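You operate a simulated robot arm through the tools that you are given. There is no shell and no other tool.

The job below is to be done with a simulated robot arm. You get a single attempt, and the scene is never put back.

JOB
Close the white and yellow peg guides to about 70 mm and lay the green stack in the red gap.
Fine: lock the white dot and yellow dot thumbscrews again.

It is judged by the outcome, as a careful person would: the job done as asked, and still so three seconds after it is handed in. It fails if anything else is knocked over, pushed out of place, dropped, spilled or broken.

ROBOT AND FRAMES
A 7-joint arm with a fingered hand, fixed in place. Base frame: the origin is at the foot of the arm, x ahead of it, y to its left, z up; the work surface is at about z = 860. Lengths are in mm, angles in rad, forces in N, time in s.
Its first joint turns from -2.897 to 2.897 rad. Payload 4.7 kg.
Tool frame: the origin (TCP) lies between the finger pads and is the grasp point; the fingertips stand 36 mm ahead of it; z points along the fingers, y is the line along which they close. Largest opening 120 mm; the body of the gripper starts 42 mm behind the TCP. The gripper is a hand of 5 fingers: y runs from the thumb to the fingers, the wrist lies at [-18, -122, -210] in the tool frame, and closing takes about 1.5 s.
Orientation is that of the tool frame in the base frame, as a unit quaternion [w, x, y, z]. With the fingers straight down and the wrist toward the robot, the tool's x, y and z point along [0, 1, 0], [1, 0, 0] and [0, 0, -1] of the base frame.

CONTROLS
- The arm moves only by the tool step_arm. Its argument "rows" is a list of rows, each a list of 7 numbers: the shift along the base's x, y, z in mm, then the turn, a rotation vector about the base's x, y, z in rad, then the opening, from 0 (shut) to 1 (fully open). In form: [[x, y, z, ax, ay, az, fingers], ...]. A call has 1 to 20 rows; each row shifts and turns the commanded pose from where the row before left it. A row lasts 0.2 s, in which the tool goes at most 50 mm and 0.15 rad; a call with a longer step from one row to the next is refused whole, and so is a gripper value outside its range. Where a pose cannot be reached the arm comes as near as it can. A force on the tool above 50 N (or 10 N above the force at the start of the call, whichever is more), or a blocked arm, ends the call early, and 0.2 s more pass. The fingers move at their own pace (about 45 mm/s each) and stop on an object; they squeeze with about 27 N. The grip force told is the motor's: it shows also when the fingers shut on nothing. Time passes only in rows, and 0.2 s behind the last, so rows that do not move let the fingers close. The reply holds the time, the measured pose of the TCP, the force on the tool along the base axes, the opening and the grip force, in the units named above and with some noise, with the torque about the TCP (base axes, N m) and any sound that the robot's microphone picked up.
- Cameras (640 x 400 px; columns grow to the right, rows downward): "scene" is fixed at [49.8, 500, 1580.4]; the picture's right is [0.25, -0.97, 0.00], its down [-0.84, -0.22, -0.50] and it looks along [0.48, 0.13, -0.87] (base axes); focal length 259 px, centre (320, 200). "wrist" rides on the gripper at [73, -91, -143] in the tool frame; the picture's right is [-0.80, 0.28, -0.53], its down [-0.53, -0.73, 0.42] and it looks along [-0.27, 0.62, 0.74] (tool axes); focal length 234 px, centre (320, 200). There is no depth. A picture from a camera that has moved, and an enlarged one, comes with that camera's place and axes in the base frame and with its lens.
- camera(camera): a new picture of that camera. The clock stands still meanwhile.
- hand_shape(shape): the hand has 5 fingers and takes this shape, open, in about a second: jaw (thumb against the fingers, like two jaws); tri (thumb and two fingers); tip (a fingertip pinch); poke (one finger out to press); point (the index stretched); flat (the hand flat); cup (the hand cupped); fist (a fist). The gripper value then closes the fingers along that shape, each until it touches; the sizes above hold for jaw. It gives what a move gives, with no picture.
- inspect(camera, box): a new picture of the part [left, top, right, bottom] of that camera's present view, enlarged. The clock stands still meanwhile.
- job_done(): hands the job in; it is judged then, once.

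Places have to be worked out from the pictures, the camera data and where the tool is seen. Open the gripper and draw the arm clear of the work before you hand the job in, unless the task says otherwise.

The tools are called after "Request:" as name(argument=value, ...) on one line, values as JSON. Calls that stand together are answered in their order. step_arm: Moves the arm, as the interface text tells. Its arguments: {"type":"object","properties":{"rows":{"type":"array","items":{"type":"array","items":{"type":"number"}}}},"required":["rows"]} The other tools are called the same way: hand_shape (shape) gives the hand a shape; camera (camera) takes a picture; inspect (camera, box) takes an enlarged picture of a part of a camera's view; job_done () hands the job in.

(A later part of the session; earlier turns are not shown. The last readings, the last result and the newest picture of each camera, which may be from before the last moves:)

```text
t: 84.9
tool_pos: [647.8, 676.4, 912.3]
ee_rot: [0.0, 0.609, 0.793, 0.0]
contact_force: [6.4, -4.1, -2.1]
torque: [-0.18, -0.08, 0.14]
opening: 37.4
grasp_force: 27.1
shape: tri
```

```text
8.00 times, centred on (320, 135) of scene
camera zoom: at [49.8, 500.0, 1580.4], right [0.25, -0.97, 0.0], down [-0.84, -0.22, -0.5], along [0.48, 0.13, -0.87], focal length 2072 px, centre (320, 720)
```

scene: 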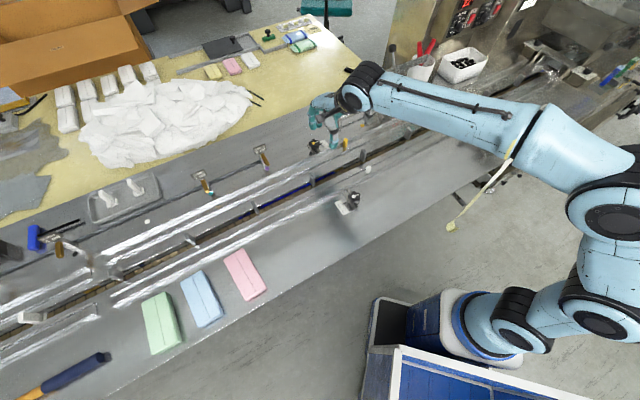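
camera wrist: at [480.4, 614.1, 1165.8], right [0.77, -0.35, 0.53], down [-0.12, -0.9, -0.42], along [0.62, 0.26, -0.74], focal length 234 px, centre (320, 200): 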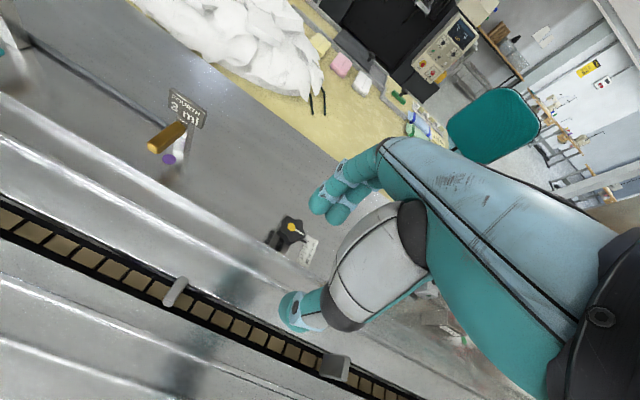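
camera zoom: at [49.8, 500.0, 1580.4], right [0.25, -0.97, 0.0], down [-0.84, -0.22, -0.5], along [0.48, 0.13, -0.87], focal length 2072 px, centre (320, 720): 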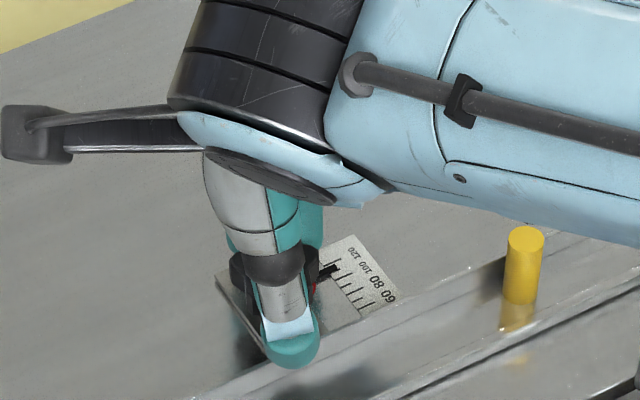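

Gripped, with a lobe between the two fingers. I turn counter-clockwise.

Request:
step_arm(rows=[[0, 0, 0, 0, 0, 0.08, 0.0], [0, 0, 0, 0, 0, 0.08, 0.0], [0, 0, 0, 0, 0, 0.08, 0.0], [0, 0, 0, 0, 0, 0.08, 0.0], [0, 0, 0, 0, 0, 0.08, 0.0], [0, 0, 0, 0, 0, 0.08, 0.0], [0, 0, 0, 0, 0, 0.08, 0.0], [0, 0, 0, 0, 0, 0.08, 0.0]])

Request:
inspect(camera="wrist", box=[240, 170, 390, 340])

Request:
inspect(camera="scene", box=[290, 110, 350, 160])

```text
t: 86.7
tool_pos: [648.9, 676.5, 913.0]
ee_rot: [0.001, 0.328, 0.945, 0.001]
contact_force: [-3.8, 10.5, 2.7]
torque: [0.12, 0.4, -0.25]
opening: 35.6
grasp_force: 27.2
shape: tri
```

```text
2.35 times, centred on (315, 255) of wrist
camera zoom: at [534.9, 650.2, 1055.6], right [0.8, -0.28, 0.53], down [-0.04, -0.9, -0.43], along [0.59, 0.32, -0.74], focal length 551 px, centre (332, 71)
```

zoom: 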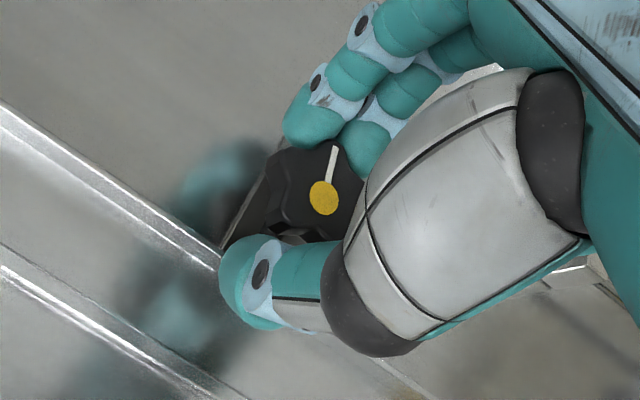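

```text
8.00 times, centred on (320, 135) of scene
camera zoom: at [49.8, 500.0, 1580.4], right [0.25, -0.97, 0.0], down [-0.84, -0.22, -0.5], along [0.48, 0.13, -0.87], focal length 2072 px, centre (320, 720)
```

zoom: 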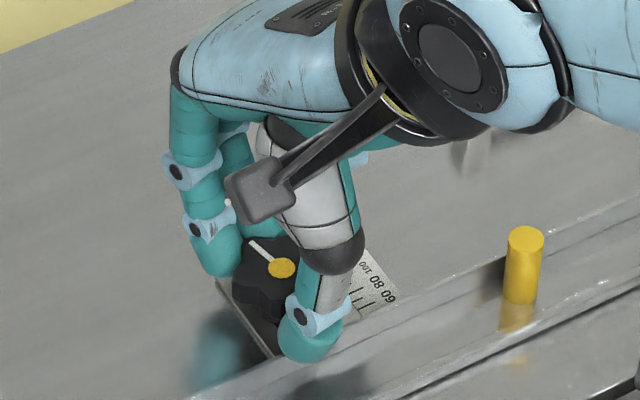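

Knob follows well. I continue counter-clockwise.

Request:
step_arm(rows=[[0, 0, 0, 0, 0, 0.08, 0.0], [0, 0, 0, 0, 0, 0.08, 0.0], [0, 0, 0, 0, 0, 0.08, 0.0], [0, 0, 0, 0, 0, 0.08, 0.0], [0, 0, 0, 0, 0, 0.08, 0.0], [0, 0, 0, 0, 0, 0.08, 0.0], [0, 0, 0, 0, 0, 0.08, 0.0], [0, 0, 0, 0, 0, 0.08, 0.0]])

Request:
inspect(camera="wrist", box=[240, 170, 390, 340])

Request:
inspect(camera="scene", box=[290, 110, 350, 160])

```text
t: 88.5
tool_pos: [647.4, 677.0, 912.4]
ee_rot: [0.0, 0.015, 1.0, -0.001]
contact_force: [-21.1, 19.6, 2.2]
torque: [0.62, 0.73, -0.29]
opening: 32.0
grasp_force: 27.5
shape: tri
```

```text
2.35 times, centred on (315, 255) of wrist
camera zoom: at [572.9, 587.8, 1055.3], right [0.81, 0.26, 0.52], down [0.51, -0.75, -0.42], along [0.28, 0.61, -0.74], focal length 551 px, centre (332, 71)
```

zoom: 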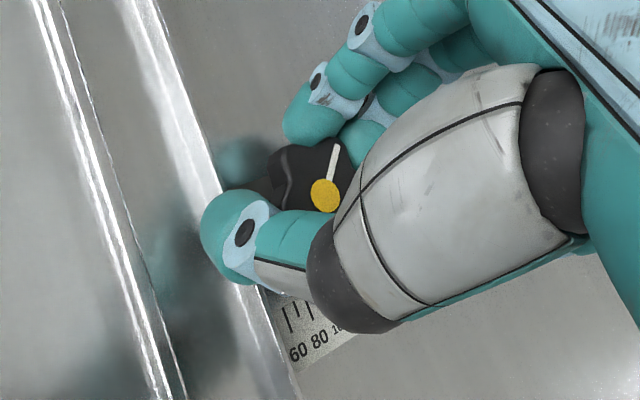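

```text
8.00 times, centred on (320, 135) of scene
camera zoom: at [49.8, 500.0, 1580.4], right [0.25, -0.97, 0.0], down [-0.84, -0.22, -0.5], along [0.48, 0.13, -0.87], focal length 2072 px, centre (320, 720)
```

zoom: 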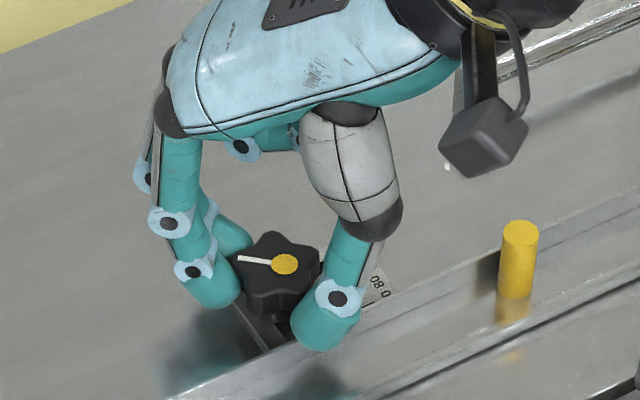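

The line has now turned ~145° and the yellow peg shifted slightly, so the guide is free. I release, lift, and move above the yellow peg (≈(675, 573)) at yaw 45°.

Request:
step_arm(rows=[[0, 0, 0, 0, 0, 0, 0.45], [0, 0, 0, 0, 0, 0, 0.5], [0, 0, 0, 0, 0, 0, 0.5], [0, 0, 0, 0, 0, 0, 0.5], [0, 0, 15, 0, 0, 0, 0.5], [0, 0, 25, 0, 0, 0, 0.5], [0, 0, 30, 0, 0, 0, 0.5], [4, -15, 10, 0, 0, -0.107, 0.5], [4, -15, 0, 0, 0, -0.107, 0.5], [4, -15, 0, 0, 0, -0.107, 0.5], [4, -15, 0, 0, 0, -0.107, 0.5], [4, -15, 0, 0, 0, -0.107, 0.5], [4, -15, 0, 0, 0, -0.107, 0.5], [4, -14, 0, 0, 0, -0.107, 0.5], [0, 0, 0, 0, 0, 0, 0.5]])

Request:
inspect(camera="wrist", box=[180, 170, 400, 340])

Request:
inspect(camera="scene", box=[300, 100, 400, 180])

```text
t: 91.7
tool_pos: [676.5, 570.7, 992.2]
ee_rot: [0.001, 0.381, 0.924, -0.001]
contact_force: [-0.6, 0.6, 1.8]
torque: [0.0, -0.01, 0.0]
opening: 60.2
grasp_force: 0.1
shape: tri
```

```text
2.35 times, centred on (290, 255) of wrist
camera zoom: at [561.4, 557.7, 1134.7], right [0.77, -0.37, 0.53], down [-0.14, -0.89, -0.42], along [0.63, 0.25, -0.74], focal length 551 px, centre (391, 71)
```

zoom: 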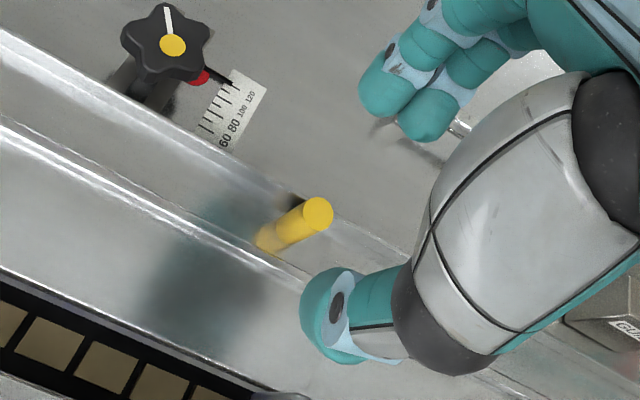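

```text
5.00 times, centred on (350, 140) of scene
camera zoom: at [49.8, 500.0, 1580.4], right [0.25, -0.97, 0.0], down [-0.84, -0.22, -0.5], along [0.48, 0.13, -0.87], focal length 1295 px, centre (170, 500)
```

zoom: 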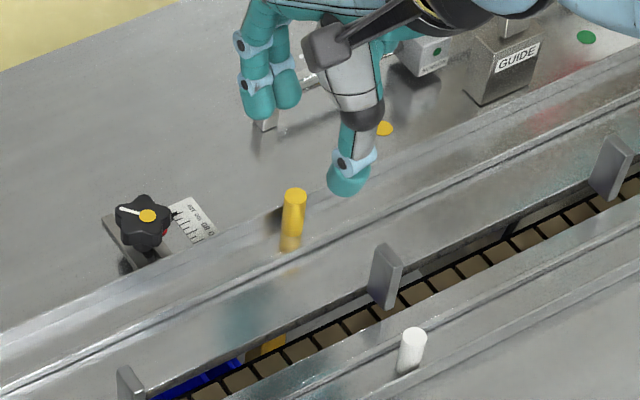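

Peg is about (+5, +2) from the TCP. I correct and descend around the yellow peg.

Request:
step_arm(rows=[[2.5, 1, -15, 0, 0, 0, 0.5], [2.5, 1, -15, 0, 0, 0, 0.5], [0, 0, -12, 0, 0, 0, 0.5], [0, 0, 0, 0, 0, 0, 0.5]])

Request:
inspect(camera="wrist", box=[180, 170, 400, 340])

Request:
inspect(camera="scene", box=[300, 100, 400, 180])

```text
t: 92.7
tool_pos: [680.8, 572.7, 951.6]
ee_rot: [0.001, 0.381, 0.925, 0.0]
contact_force: [-0.1, -0.3, 0.0]
torque: [0.02, 0.0, 0.04]
opening: 60.2
grasp_force: 0.1
shape: tri
```

```text
2.35 times, centred on (290, 255) of wrist
camera zoom: at [566.2, 559.4, 1093.1], right [0.77, -0.37, 0.53], down [-0.14, -0.9, -0.42], along [0.63, 0.25, -0.74], focal length 551 px, centre (391, 71)
```

zoom: 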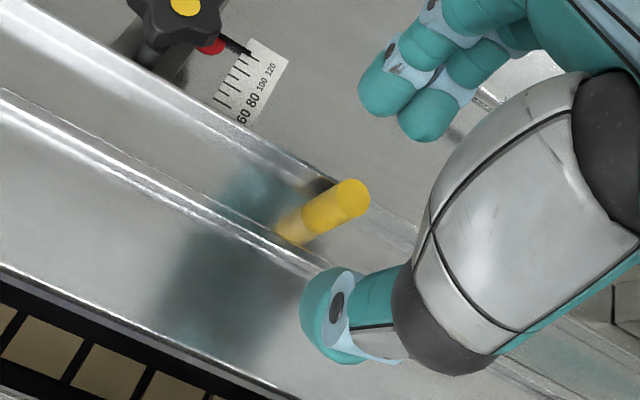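

```text
5.00 times, centred on (350, 140) of scene
camera zoom: at [49.8, 500.0, 1580.4], right [0.25, -0.97, 0.0], down [-0.84, -0.22, -0.5], along [0.48, 0.13, -0.87], focal length 1295 px, centre (170, 500)
```

zoom: 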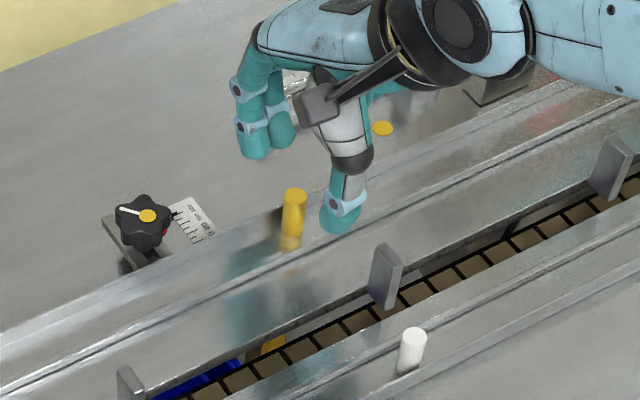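

Peg is centred. I descend and close lightly around it.

Request:
step_arm(rows=[[0, 0, -12, 0, 0, 0, 0.5], [0, 0, -12, 0, 0, 0, 0.5], [0, 0, -8, 0, 0, 0, 0.5], [0, 0, 0, 0, 0, 0, 0.08], [0, 0, 0, 0, 0, 0, 0.08], [0, 0, 0, 0, 0, 0, 0.08], [0, 0, 0, 0, 0, 0, 0.08], [0, 0, 0, 0, 0, 0, 0.08], [0, 0, 0, 0, 0, 0, 0.08], [0, 0, 0, 0, 0, 0, 0.08]])

Request:
inspect(camera="wrist", box=[180, 130, 400, 340])

Request:
inspect(camera="scene", box=[310, 110, 380, 165])

```text
t: 94.9
tool_pos: [680.2, 573.0, 917.0]
ee_rot: [0.0, 0.38, 0.925, 0.0]
contact_force: [1.8, 0.4, 0.2]
torque: [0.04, -0.01, -0.02]
opening: 10.3
grasp_force: 0.0
shape: tri
```

```text
1.90 times, centred on (290, 235) of wrist
camera zoom: at [566.0, 560.2, 1061.1], right [0.77, -0.37, 0.53], down [-0.14, -0.9, -0.42], along [0.63, 0.25, -0.74], focal length 446 px, centre (377, 133)
```

zoom: 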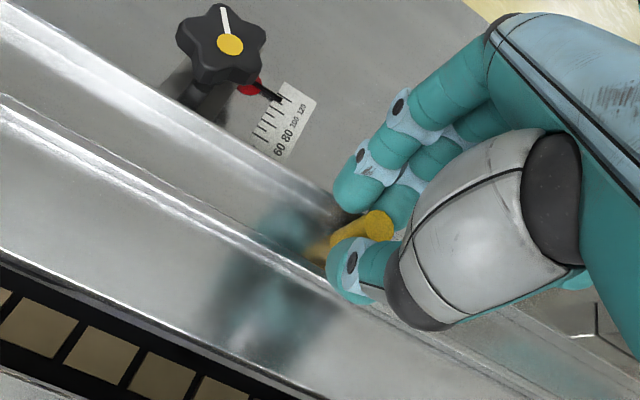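

```text
7.27 times, centred on (345, 138) of scene
camera zoom: at [49.8, 500.0, 1580.4], right [0.25, -0.97, 0.0], down [-0.84, -0.22, -0.5], along [0.48, 0.13, -0.87], focal length 1884 px, centre (138, 654)
```

zoom: 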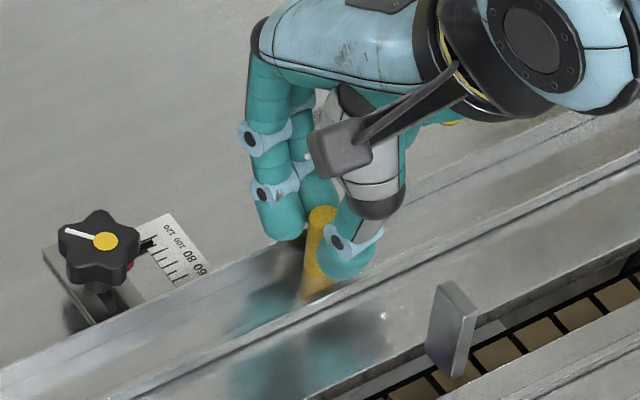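

The peg is held between thumb and fingers; pointer ≈117. I pull toward the belt (−n) about 10 mm and re-read.

Request:
step_arm(rows=[[-1.4, -1.4, 0, 0, 0, 0, 0.08], [-1.4, -1.4, 0, 0, 0, 0, 0.08], [-1.4, -1.4, 0, 0, 0, 0, 0.08], [-1.4, -1.4, 0, 0, 0, 0, 0.08], [-1.4, -1.4, 0, 0, 0, 0, 0.08], [0, 0, 0, 0, 0, 0, 0.08]])

Request:
inspect(camera="wrist", box=[240, 130, 340, 200])

Request:
inspect(camera="scene", box=[310, 110, 380, 165])

```text
t: 96.3
tool_pos: [674.9, 566.7, 919.1]
ee_rot: [0.0, 0.38, 0.925, 0.0]
contact_force: [1.2, 0.8, 0.7]
torque: [0.05, -0.03, 0.01]
opening: 10.0
grasp_force: 0.1
shape: tri
```

```text
5.71 times, centred on (290, 165) of wrist
camera zoom: at [560.0, 553.7, 1061.3], right [0.77, -0.37, 0.53], down [-0.14, -0.9, -0.42], along [0.63, 0.25, -0.74], focal length 1338 px, centre (491, 400)
```

zoom: 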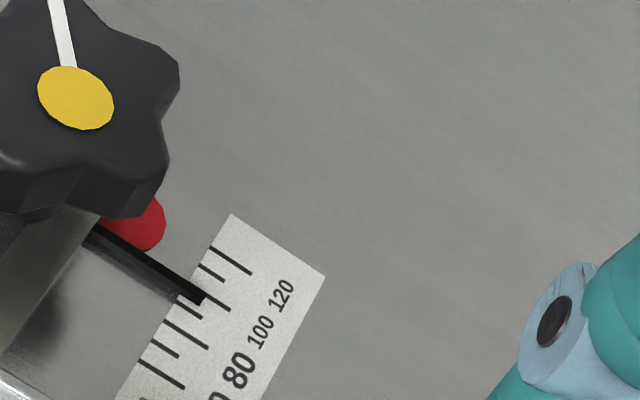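

```text
7.27 times, centred on (345, 138) of scene
camera zoom: at [49.8, 500.0, 1580.4], right [0.25, -0.97, 0.0], down [-0.84, -0.22, -0.5], along [0.48, 0.13, -0.87], focal length 1884 px, centre (138, 654)
```

zoom: 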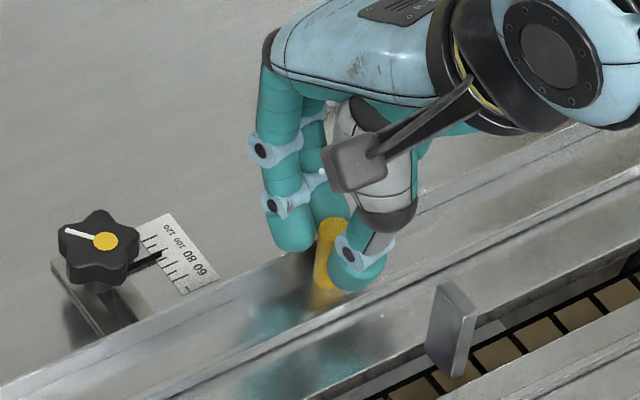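

Scale reads about 100. I pull another ~12 mm.

Request:
step_arm(rows=[[-1.4, -1.4, 0, 0, 0, 0, 0.08], [-1.4, -1.4, 0, 0, 0, 0, 0.08], [-1.4, -1.4, 0, 0, 0, 0, 0.08], [-1.4, -1.4, 0, 0, 0, 0, 0.08], [-1.4, -1.4, 0, 0, 0, 0, 0.08], [-1.4, -1.4, 0, 0, 0, 0, 0.08], [0, 0, 0, 0, 0, 0, 0.08]])

Request:
inspect(camera="wrist", box=[240, 130, 340, 200])

Request:
inspect(camera="scene", box=[300, 110, 350, 150])

```text
t: 97.9
tool_pos: [666.3, 558.5, 918.7]
ee_rot: [0.0, 0.381, 0.925, 0.0]
contact_force: [1.6, 0.7, 0.1]
torque: [0.01, -0.05, 0.0]
opening: 9.8
grasp_force: 0.0
shape: tri
```

```text
5.71 times, centred on (290, 165) of wrist
camera zoom: at [550.7, 545.2, 1061.5], right [0.77, -0.37, 0.53], down [-0.14, -0.9, -0.42], along [0.63, 0.25, -0.74], focal length 1338 px, centre (491, 400)
```

zoom: 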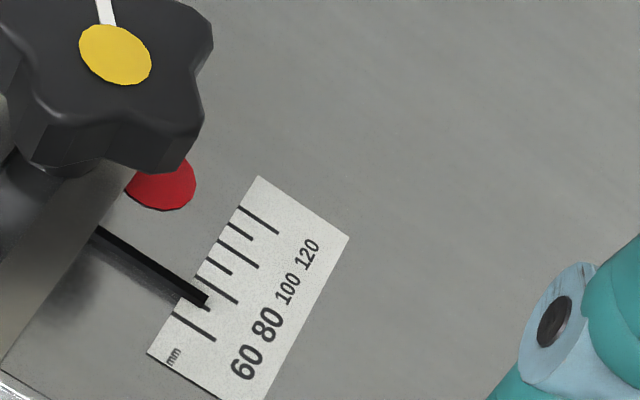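

```text
10.00 times, centred on (325, 130) of scene
camera zoom: at [49.8, 500.0, 1580.4], right [0.25, -0.97, 0.0], down [-0.84, -0.22, -0.5], along [0.48, 0.13, -0.87], focal length 2590 px, centre (270, 900)
```

zoom: 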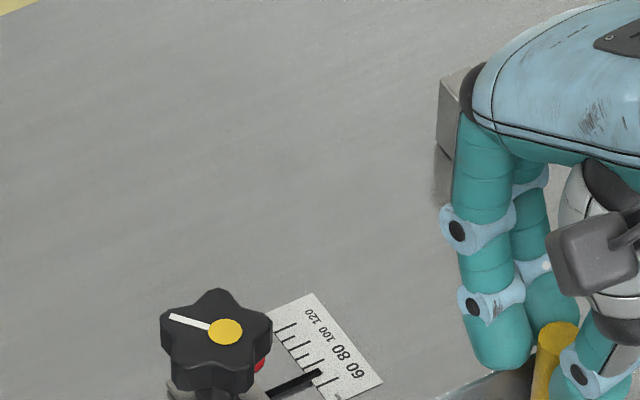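

The yellow pointer covers the 70 tick (about 70–72, parallax considered). I release gently, lift straight up, and view the scale from more directly above.

Request:
step_arm(rows=[[0, 0, 0, 0, 0, 0, 0.25], [0, 0, 0, 0, 0, 0, 0.25], [0, 0, 0, 0, 0, 0, 0.25], [0, 0, 10, 0, 0, 0, 0.25], [0, 0, 20, 0, 0, 0, 0.25], [0, 0, 25, 0, 0, 0, 0.3], [0, 0, 25, 0, 0, 0, 0.4], [0, 0, 25, 0, 0, 0, 0.5], [0, 0, 0, 0, 0, 0, 0.5]])

Request:
camera(camera="wrist")

Request:
inspect(camera="scene", box=[300, 125, 350, 165])

Request:
inspect(camera="scene", box=[280, 120, 400, 220])

```text
t: 99.9
tool_pos: [665.3, 559.2, 1024.7]
ee_rot: [0.0, 0.381, 0.925, 0.0]
contact_force: [0.2, -0.6, 0.5]
torque: [-0.02, 0.01, -0.01]
opening: 59.5
grasp_force: 0.1
shape: tri
```

```text
taken
camera wrist: at [550.5, 546.4, 1166.4], right [0.77, -0.37, 0.53], down [-0.14, -0.9, -0.42], along [0.63, 0.25, -0.74], focal length 234 px, centre (320, 200)
```

wrist: 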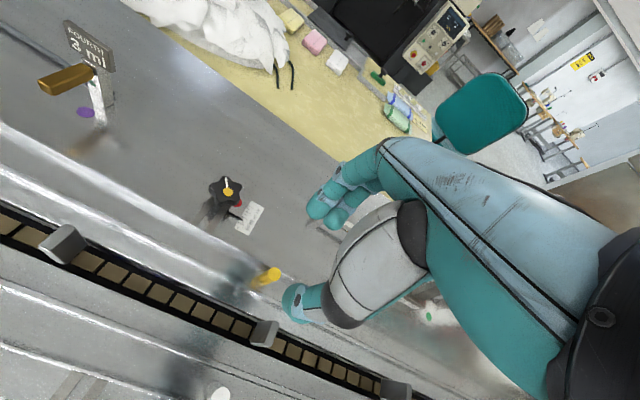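

```text
10.00 times, centred on (325, 145) of scene
camera zoom: at [49.8, 500.0, 1580.4], right [0.25, -0.97, 0.0], down [-0.84, -0.22, -0.5], along [0.48, 0.13, -0.87], focal length 2590 px, centre (270, 750)
```

zoom: 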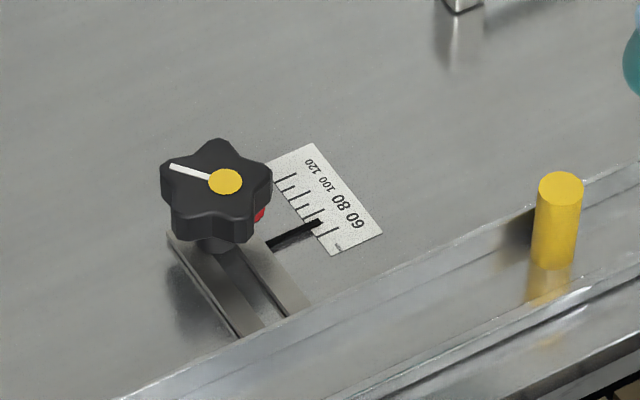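

```text
4.00 times, centred on (340, 170) of scene
camera zoom: at [49.8, 500.0, 1580.4], right [0.25, -0.97, 0.0], down [-0.84, -0.22, -0.5], along [0.48, 0.13, -0.87], focal length 1036 px, centre (240, 320)
```

zoom: 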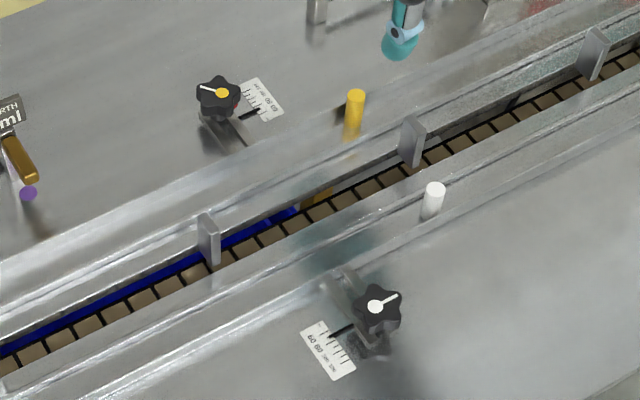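

Both scales now show about 70. Before locking yellow I'll inspect the green stack to decide how to lay it (its height versus the guides matters). I switch to the jaw shape and travel at height to above the green stack.

Request:
hand_shape(shape="jaw")

Request:
step_arm(rows=[[-30, 15, 8, 0, 0, 0.08, 1], [-38, 19, 8, 0, 0, 0.09, 1], [-38, 19, 8, 0, 0, 0.09, 1], [-38, 19, 8, 0, 0, 0.09, 1], [-38, 19, 0, 0, 0, 0.09, 1], [-38, 19, 0, 0, 0, 0.09, 1], [-38, 19, 0, 0, 0, 0.09, 1], [-38, 19, 0, 0, 0, 0.09, 1], [-38, 19, 0, 0, 0, 0.09, 1], [-38, 19, 0, 0, 0, 0.09, 1], [-38, 19, 0, 0, 0, 0.09, 1], [-38, 19, 0, 0, 0, 0.09, 1], [-38, 19, 0, 0, 0, 0.09, 1], [-38, 19, 0, 0, 0, 0.09, 1], [-38, 19, 0, 0, 0, 0.09, 1], [-38, 19, 0, 0, 0, 0.09, 1], [-38, 19, 0, 0, 0, 0.09, 1], [-22, 11, 0, 0, 0, 0.05, 1], [0, 0, 0, 0, 0, 0, 1]])

Request:
camera(camera="wrist")

Request:
camera(camera="scene")

```text
t: 100.8
tool_pos: [666.4, 559.8, 1023.6]
ee_rot: [-0.001, 0.38, 0.925, 0.001]
contact_force: [1.0, -0.5, 0.4]
torque: [-0.03, 0.04, 0.04]
opening: 119.9
grasp_force: 0.1
shape: jaw
```

```text
t: 104.8
tool_pos: [6.3, 882.8, 1054.6]
ee_rot: [0.0, -0.386, 0.922, -0.001]
contact_force: [-1.1, 0.1, -0.1]
torque: [-0.06, 0.02, 0.03]
opening: 120.0
grasp_force: 0.1
shape: jaw
out of reach, approached as far as the arm can: row 18
```

```text
taken
camera wrist: at [21.6, 767.9, 1196.8], right [0.37, 0.77, 0.52], down [0.9, -0.14, -0.42], along [-0.25, 0.62, -0.74], focal length 234 px, centre (320, 200)
```

wrist: 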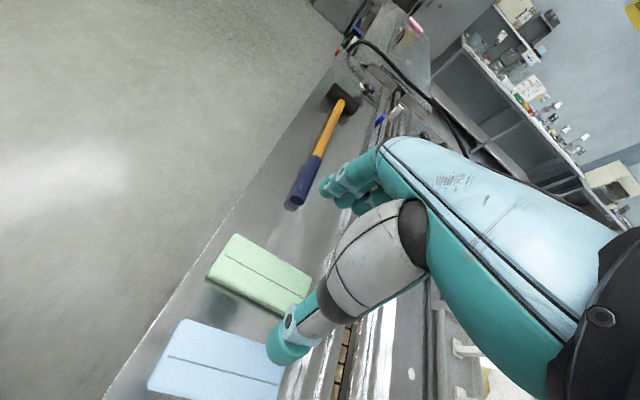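

```text
taken
```

scene: 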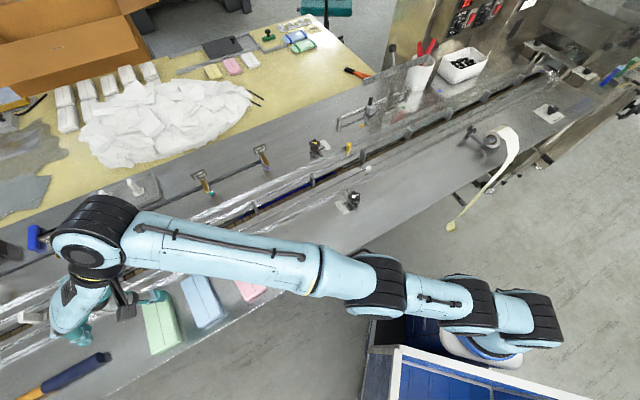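

I'm above the green stack (just at the reach limit at this height). I zoom on the green stack to measure its place, size and height.

Request:
inspect(camera="wrist", box=[190, 220, 330, 330])

Request:
inspect(camera="scene", box=[120, 270, 220, 370])

```text
3.64 times, centred on (260, 275) of wrist
camera zoom: at [21.6, 767.9, 1196.8], right [0.37, 0.77, 0.52], down [0.9, -0.14, -0.42], along [-0.25, 0.62, -0.74], focal length 852 px, centre (538, -73)
```

zoom: 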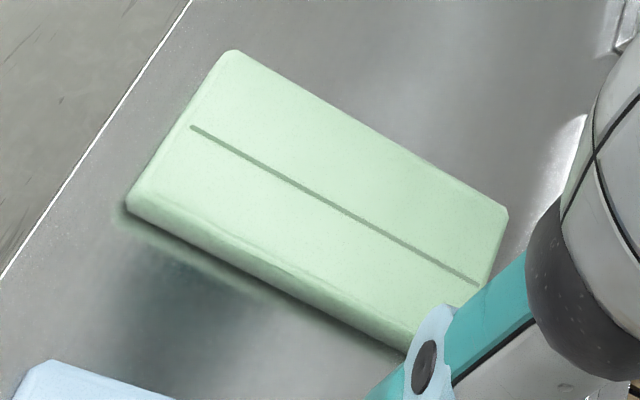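

```text
4.00 times, centred on (170, 320) of scene
camera zoom: at [49.8, 500.0, 1580.4], right [0.25, -0.97, 0.0], down [-0.84, -0.22, -0.5], along [0.48, 0.13, -0.87], focal length 1036 px, centre (920, -280)
```

zoom: 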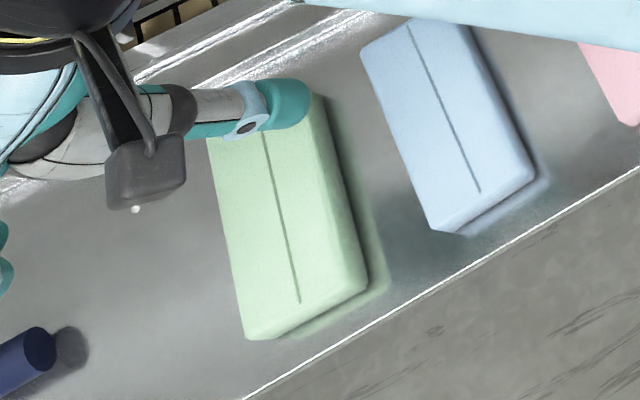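

I zoom in tighter on the stack's visible side to estimate its thickness.

Request:
inspect(camera="wrist", box=[205, 255, 265, 295])

Request:
inspect(camera="scene", box=[165, 320, 225, 360])

```text
10.00 times, centred on (235, 275) of wrist
camera zoom: at [21.6, 767.9, 1196.8], right [0.37, 0.77, 0.52], down [0.9, -0.14, -0.42], along [-0.25, 0.62, -0.74], focal length 2342 px, centre (1170, -550)
```

zoom: 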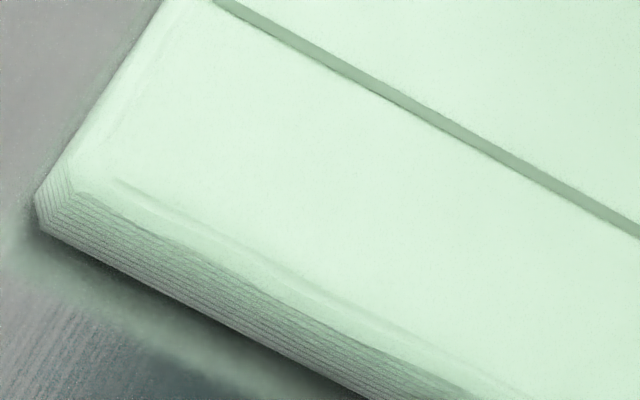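

```text
10.00 times, centred on (195, 340) of scene
camera zoom: at [49.8, 500.0, 1580.4], right [0.25, -0.97, 0.0], down [-0.84, -0.22, -0.5], along [0.48, 0.13, -0.87], focal length 2590 px, centre (1570, -1200)
```

zoom: 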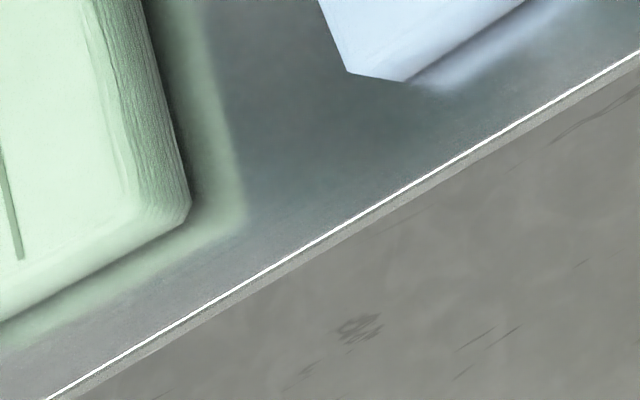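

The stack is about 124 × 62 × 35 mm, centred at ≈(10.4, 888.3) with its long axis at ≈43.6°; the gap to the blue stack is ~40 mm. I narrow the jaw to ~84 mm so the thumb fits between them, and lower to just above.

Request:
step_arm(rows=[[2, 0, -15, 0, 0, -0.015, 0.7], [2, -0.7, -20, 0, 0, -0.015, 0.7], [0, 0, -20, 0, 0, 0, 0.7], [0, 0, -20, 0, 0, 0, 0.7], [0, 0, -10, 0, 0, 0, 0.7], [0, 0, 0, 0, 0, 0, 0.7], [0, 0, 0, 0, 0, 0, 0.7]])

Request:
camera(camera="wrist")

Request:
inspect(camera="scene", box=[60, 260, 220, 370])

```text
t: 106.4
tool_pos: [10.5, 883.0, 968.8]
ee_rot: [0.0, -0.371, 0.928, 0.001]
contact_force: [0.2, 0.2, -0.7]
torque: [-0.02, 0.04, -0.02]
opening: 84.1
grasp_force: 0.0
shape: jaw
```

```text
taken
camera wrist: at [21.6, 768.2, 1110.5], right [0.39, 0.76, 0.53], down [0.89, -0.16, -0.42], along [-0.24, 0.63, -0.74], focal length 234 px, centre (320, 200)
```

wrist: 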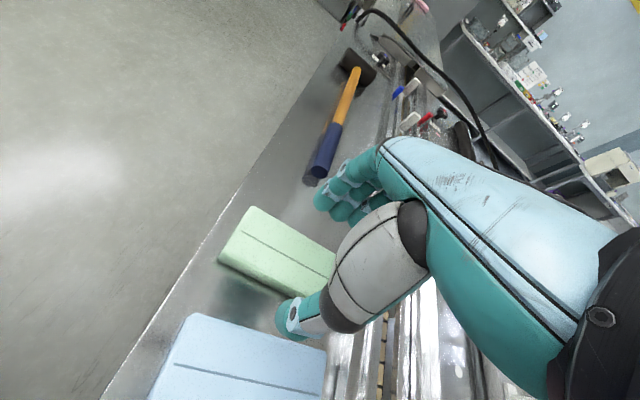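

```text
3.64 times, centred on (140, 315) of scene
camera zoom: at [49.8, 500.0, 1580.4], right [0.25, -0.97, 0.0], down [-0.84, -0.22, -0.5], along [0.48, 0.13, -0.87], focal length 942 px, centre (974, -218)
```

zoom: 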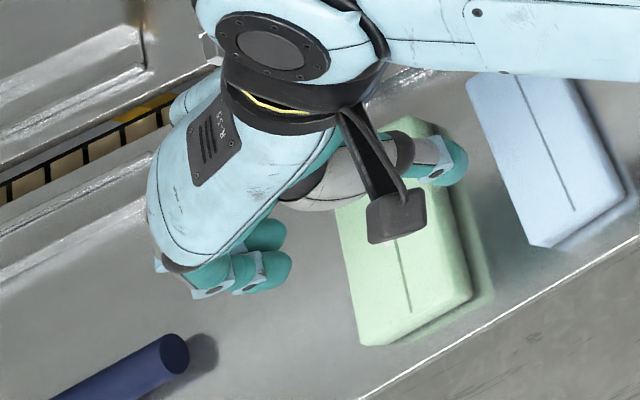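

I zoom to compare the TCP line with the stack's centre slit.

Request:
inspect(camera="wrist", box=[210, 190, 370, 350])

```text
2.50 times, centred on (290, 270) of wrist
camera zoom: at [21.6, 768.2, 1110.5], right [0.39, 0.76, 0.53], down [0.89, -0.16, -0.42], along [-0.24, 0.63, -0.74], focal length 585 px, centre (395, 25)
```

zoom: 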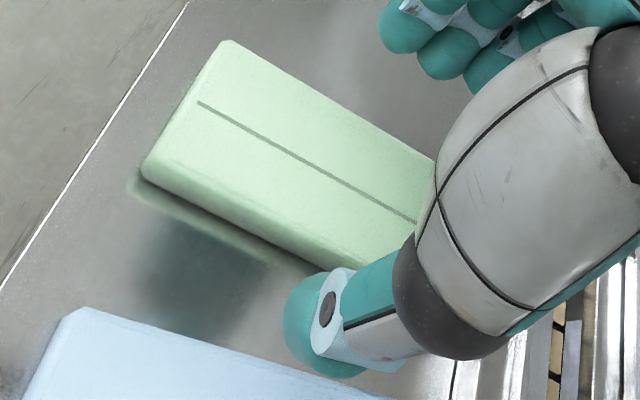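

The TCP is ~5 mm off across the stack. I correct (−2, +5.6), lower further, and verify.

Request:
step_arm(rows=[[-1, 2.8, -10, 0, 0, 0, 0.7], [-1, 2.8, -10, 0, 0, 0, 0.7], [0, 0, -8, 0, 0, 0, 0.7], [0, 0, 0, 0, 0, 0, 0.7]])

Request:
inspect(camera="wrist", box=[210, 190, 370, 350])

Request:
inspect(camera="scene", box=[80, 260, 220, 360])

```text
t: 107.4
tool_pos: [9.4, 889.6, 940.8]
ee_rot: [-0.001, -0.371, 0.929, 0.0]
contact_force: [-0.3, 0.7, 0.7]
torque: [0.01, -0.02, -0.03]
opening: 84.2
grasp_force: 0.2
shape: jaw
```

```text
2.50 times, centred on (290, 270) of wrist
camera zoom: at [21.0, 773.7, 1082.6], right [0.39, 0.76, 0.53], down [0.89, -0.16, -0.42], along [-0.23, 0.63, -0.74], focal length 585 px, centre (395, 25)
```

zoom: 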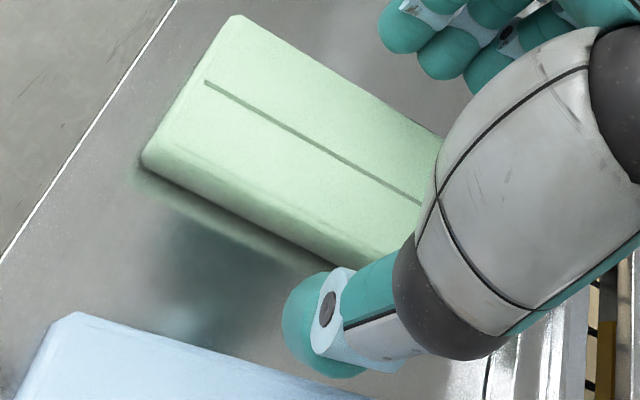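

```text
4.00 times, centred on (150, 310) of scene
camera zoom: at [49.8, 500.0, 1580.4], right [0.25, -0.97, 0.0], down [-0.84, -0.22, -0.5], along [0.48, 0.13, -0.87], focal length 1036 px, centre (1000, -240)
```

zoom: 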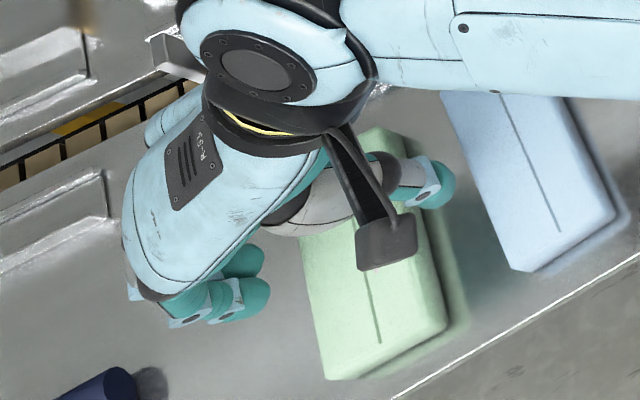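

The TCP is right on the slit and centred lengthwise. I descend so the fingertips are ~10 mm above the deck and then close on the stack.

Request:
step_arm(rows=[[0, 0, -9, 0, 0, 0, 0.7], [0, 0, -9, 0, 0, 0, 0.7], [0, 0, -9, 0, 0, 0, 0.7], [0, 0, -7, 0, 0, 0, 0.7], [0, 0, 0, 0, 0, 0, 0.7]])

Request:
inspect(camera="wrist", box=[210, 190, 370, 350])

Request:
inspect(camera="scene", box=[80, 260, 220, 360])

```text
t: 108.6
tool_pos: [7.8, 889.4, 906.3]
ee_rot: [-0.001, -0.372, 0.928, 0.0]
contact_force: [0.2, -0.4, -0.1]
torque: [-0.01, -0.01, -0.04]
opening: 84.3
grasp_force: 0.1
shape: jaw
```

```text
2.50 times, centred on (290, 270) of wrist
camera zoom: at [19.9, 774.1, 1049.7], right [0.39, 0.76, 0.52], down [0.89, -0.16, -0.42], along [-0.24, 0.63, -0.74], focal length 585 px, centre (395, 25)
```

zoom: 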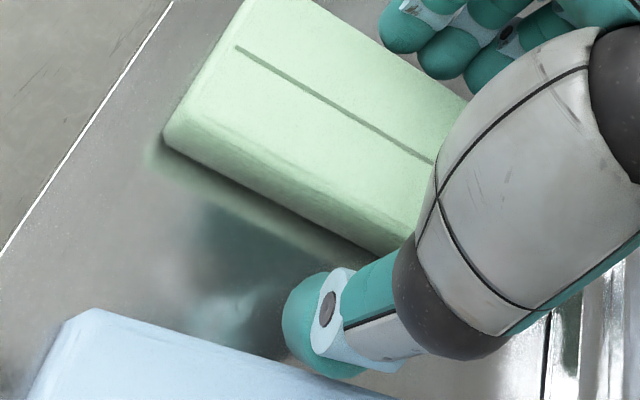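

```text
4.00 times, centred on (150, 310) of scene
camera zoom: at [49.8, 500.0, 1580.4], right [0.25, -0.97, 0.0], down [-0.84, -0.22, -0.5], along [0.48, 0.13, -0.87], focal length 1036 px, centre (1000, -240)
```

zoom: 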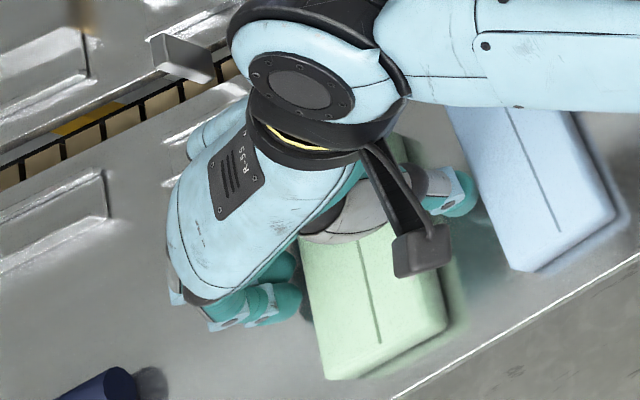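

No contact with neighbours. I close on the green stack.

Request:
step_arm(rows=[[0, 0, 0, 0, 0, 0, 0.5], [0, 0, 0, 0, 0, 0, 0.4], [0, 0, 0, 0, 0, 0, 0.4], [0, 0, 0, 0, 0, 0, 0.4], [0, 0, 0, 0, 0, 0, 0.4], [0, 0, 0, 0, 0, 0, 0.4]])

Request:
inspect(camera="wrist", box=[210, 190, 370, 350])

Request:
inspect(camera="scene", box=[80, 260, 220, 360])

```text
t: 110.0
tool_pos: [10.0, 888.8, 907.0]
ee_rot: [0.0, -0.371, 0.928, 0.0]
contact_force: [0.0, -0.2, -0.7]
torque: [-0.02, 0.03, 0.02]
opening: 54.3
grasp_force: 27.6
shape: jaw
```

```text
2.50 times, centred on (290, 270) of wrist
camera zoom: at [20.0, 774.1, 1049.8], right [0.39, 0.76, 0.53], down [0.89, -0.16, -0.42], along [-0.24, 0.63, -0.74], focal length 585 px, centre (395, 25)
```

zoom: 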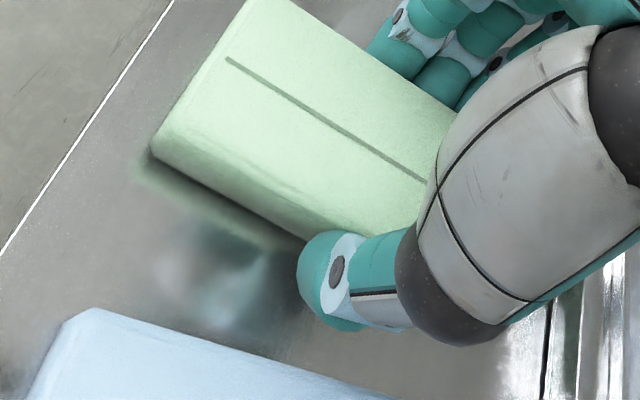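

```text
4.00 times, centred on (150, 310) of scene
camera zoom: at [49.8, 500.0, 1580.4], right [0.25, -0.97, 0.0], down [-0.84, -0.22, -0.5], along [0.48, 0.13, -0.87], focal length 1036 px, centre (1000, -240)
```

zoom: 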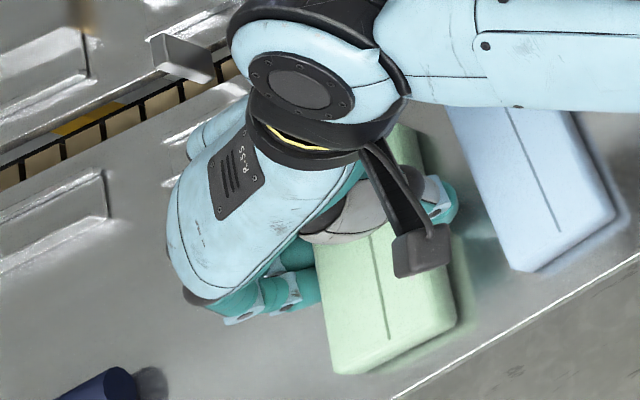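

Gripped at 27.6 N (stack shifted ~5 mm toward the thumb, which I'll account for). I lift it slowly and check the hold.

Request:
step_arm(rows=[[0, 0, 6, 0, 0, 0, 0.4], [0, 0, 10, 0, 0, 0, 0.4], [0, 0, 16, 0, 0, 0, 0.4], [0, 0, 20, 0, 0, 0, 0.4], [0, 0, 20, 0, 0, 0, 0.4], [0, 0, 0, 0, 0, 0, 0.4]])

Request:
inspect(camera="wrist", box=[210, 190, 370, 350])

Request:
inspect(camera="scene", box=[60, 240, 240, 370])

```text
t: 111.4
tool_pos: [7.5, 889.0, 978.9]
ee_rot: [0.001, -0.371, 0.929, 0.0]
contact_force: [-0.1, -0.1, -0.9]
torque: [0.0, 0.0, -0.01]
opening: 54.2
grasp_force: 26.8
shape: jaw
```

```text
2.50 times, centred on (290, 270) of wrist
camera zoom: at [19.1, 773.8, 1121.4], right [0.39, 0.76, 0.53], down [0.89, -0.16, -0.42], along [-0.23, 0.63, -0.74], focal length 585 px, centre (395, 25)
```

zoom: 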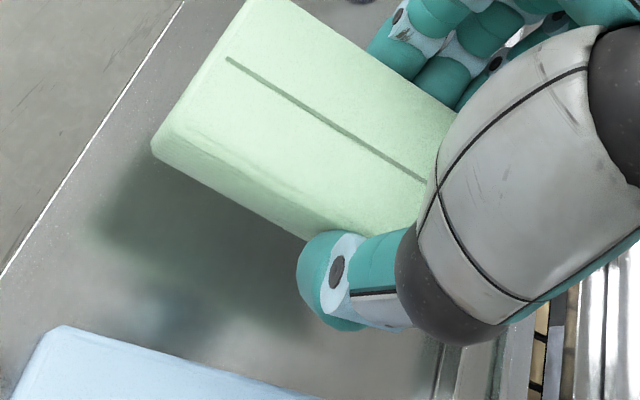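

```text
3.08 times, centred on (150, 305) of scene
camera zoom: at [49.8, 500.0, 1580.4], right [0.25, -0.97, 0.0], down [-0.84, -0.22, -0.5], along [0.48, 0.13, -0.87], focal length 797 px, centre (843, -123)
```

zoom: 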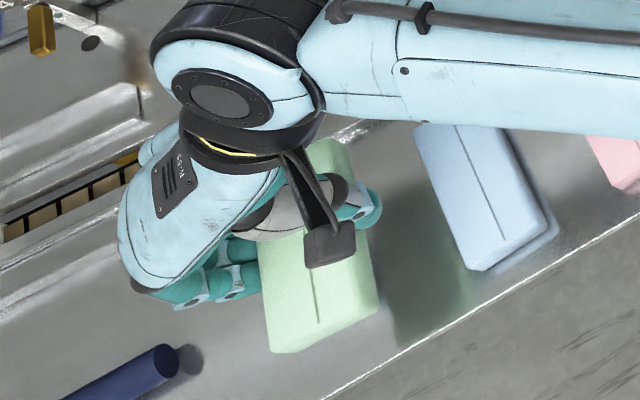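

The stack lifts cleanly. I carry it at height to above the red gap, turning −88.6° so its long axis lies along the belt.

Request:
step_arm(rows=[[20, -20, 8, 0, 0, -0.06, 0.4], [35, -20, 8, 0, 0, -0.098, 0.4], [36, -19.6, 8, 0, 0, -0.098, 0.4], [36, -19.6, 8, 0, 0, -0.098, 0.4], [36, -19.6, 0, 0, 0, -0.098, 0.4], [36, -19.6, 0, 0, 0, -0.098, 0.4], [36, -19.6, 0, 0, 0, -0.098, 0.4], [36, -19.6, 0, 0, 0, -0.098, 0.4], [36, -19.6, 0, 0, 0, -0.098, 0.4], [36, -19.6, 0, 0, 0, -0.098, 0.4], [36, -19.6, 0, 0, 0, -0.098, 0.4], [36, -19.6, 0, 0, 0, -0.098, 0.4], [36, -19.6, 0, 0, 0, -0.098, 0.4], [36, -19.6, 0, 0, 0, -0.098, 0.4], [36, -19.6, 0, 0, 0, -0.098, 0.4], [36.5, -19, 0, 0, 0, -0.114, 0.4], [0, 0, 0, 0, 0, 0, 0.4]])

Request:
camera(camera="wrist")

Request:
inspect(camera="scene", box=[240, 100, 420, 230])

```text
t: 115.0
tool_pos: [567.1, 575.9, 1012.7]
ee_rot: [0.001, 0.383, 0.924, 0.0]
contact_force: [0.0, 0.2, -0.1]
torque: [0.01, -0.01, 0.01]
opening: 54.0
grasp_force: 27.2
shape: jaw
```

```text
taken
camera wrist: at [451.8, 563.7, 1154.7], right [0.77, -0.37, 0.53], down [-0.14, -0.89, -0.42], along [0.63, 0.25, -0.74], focal length 234 px, centre (320, 200)
```

wrist: 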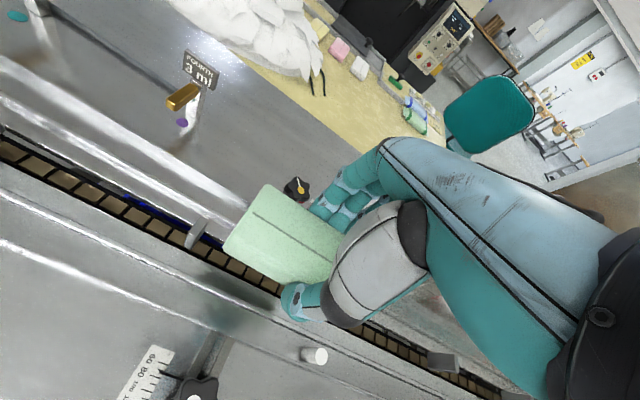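

```text
3.08 times, centred on (330, 165) of scene
camera zoom: at [49.8, 500.0, 1580.4], right [0.25, -0.97, 0.0], down [-0.84, -0.22, -0.5], along [0.48, 0.13, -0.87], focal length 797 px, centre (289, 308)
```

zoom: 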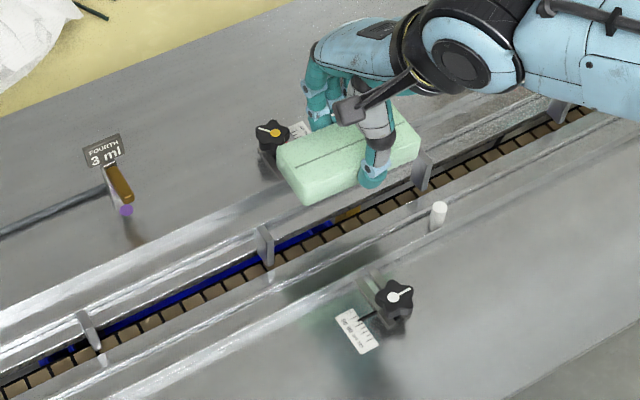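

The stack is above the red gap. I zoom in to align it with the lane and between the paddles.

Request:
inspect(camera="wrist", box=[160, 160, 400, 340])

Request:
inspect(camera="scene", box=[300, 120, 400, 200])

```text
2.22 times, centred on (280, 250) of wrist
camera zoom: at [451.8, 563.7, 1154.7], right [0.77, -0.37, 0.53], down [-0.14, -0.89, -0.42], along [0.63, 0.25, -0.74], focal length 520 px, centre (409, 89)
```

zoom: 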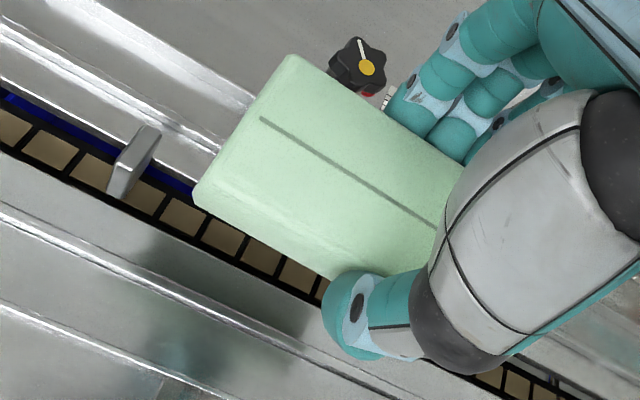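

```text
5.00 times, centred on (350, 160) of scene
camera zoom: at [49.8, 500.0, 1580.4], right [0.25, -0.97, 0.0], down [-0.84, -0.22, -0.5], along [0.48, 0.13, -0.87], focal length 1295 px, centre (170, 400)
```

zoom: 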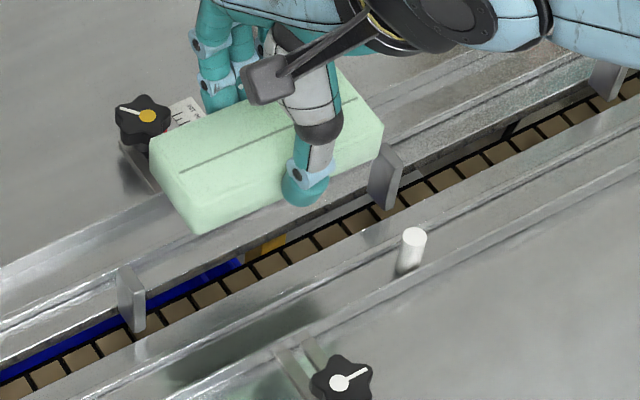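

Lane edges are at n≈768 and 839, so the centre is ≈803.5; the stack centre is ≈801, with ~1° yaw error. I shift +2 mm across, turn slightly, and lower partway.

Request:
step_arm(rows=[[1.5, 1.5, -15, 0, 0, 0.015, 0.4], [0, 0, -20, 0, 0, 0, 0.4], [0, 0, -20, 0, 0, 0, 0.4], [0, 0, -15, 0, 0, 0, 0.4], [0, 0, -8, 0, 0, 0, 0.4], [0, 0, 0, 0, 0, 0, 0.4]])

Request:
inspect(camera="wrist", box=[160, 160, 400, 340])

Request:
inspect(camera="scene", box=[300, 120, 400, 200])

```text
t: 116.4
tool_pos: [570.0, 578.9, 932.0]
ee_rot: [-0.001, 0.375, 0.927, 0.0]
contact_force: [-0.6, 0.6, 0.4]
torque: [0.03, 0.02, 0.01]
opening: 53.9
grasp_force: 26.9
shape: jaw
```

```text
2.22 times, centred on (280, 250) of wrist
camera zoom: at [455.8, 563.3, 1074.8], right [0.77, -0.36, 0.53], down [-0.13, -0.9, -0.42], along [0.62, 0.26, -0.74], focal length 520 px, centre (409, 89)
```

zoom: 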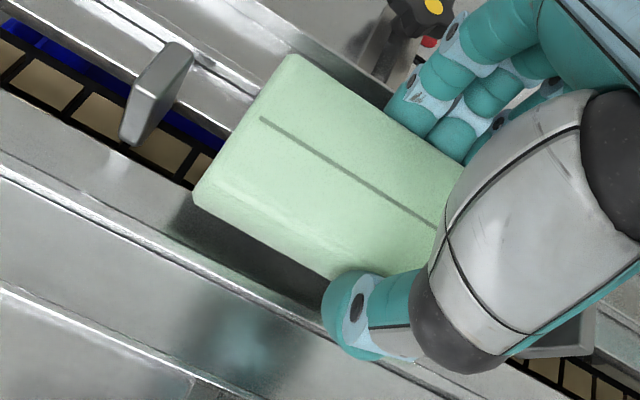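

```text
5.00 times, centred on (350, 160) of scene
camera zoom: at [49.8, 500.0, 1580.4], right [0.25, -0.97, 0.0], down [-0.84, -0.22, -0.5], along [0.48, 0.13, -0.87], focal length 1295 px, centre (170, 400)
```

zoom: 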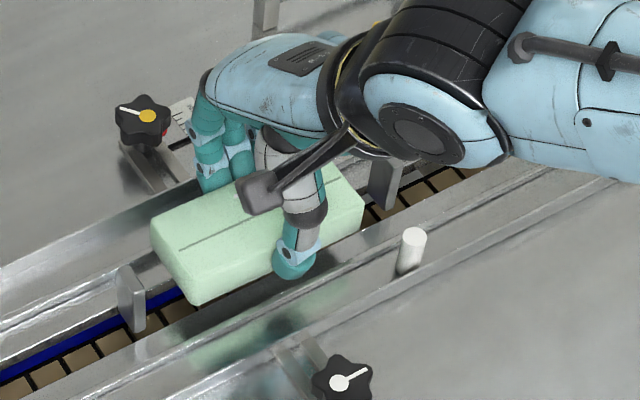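

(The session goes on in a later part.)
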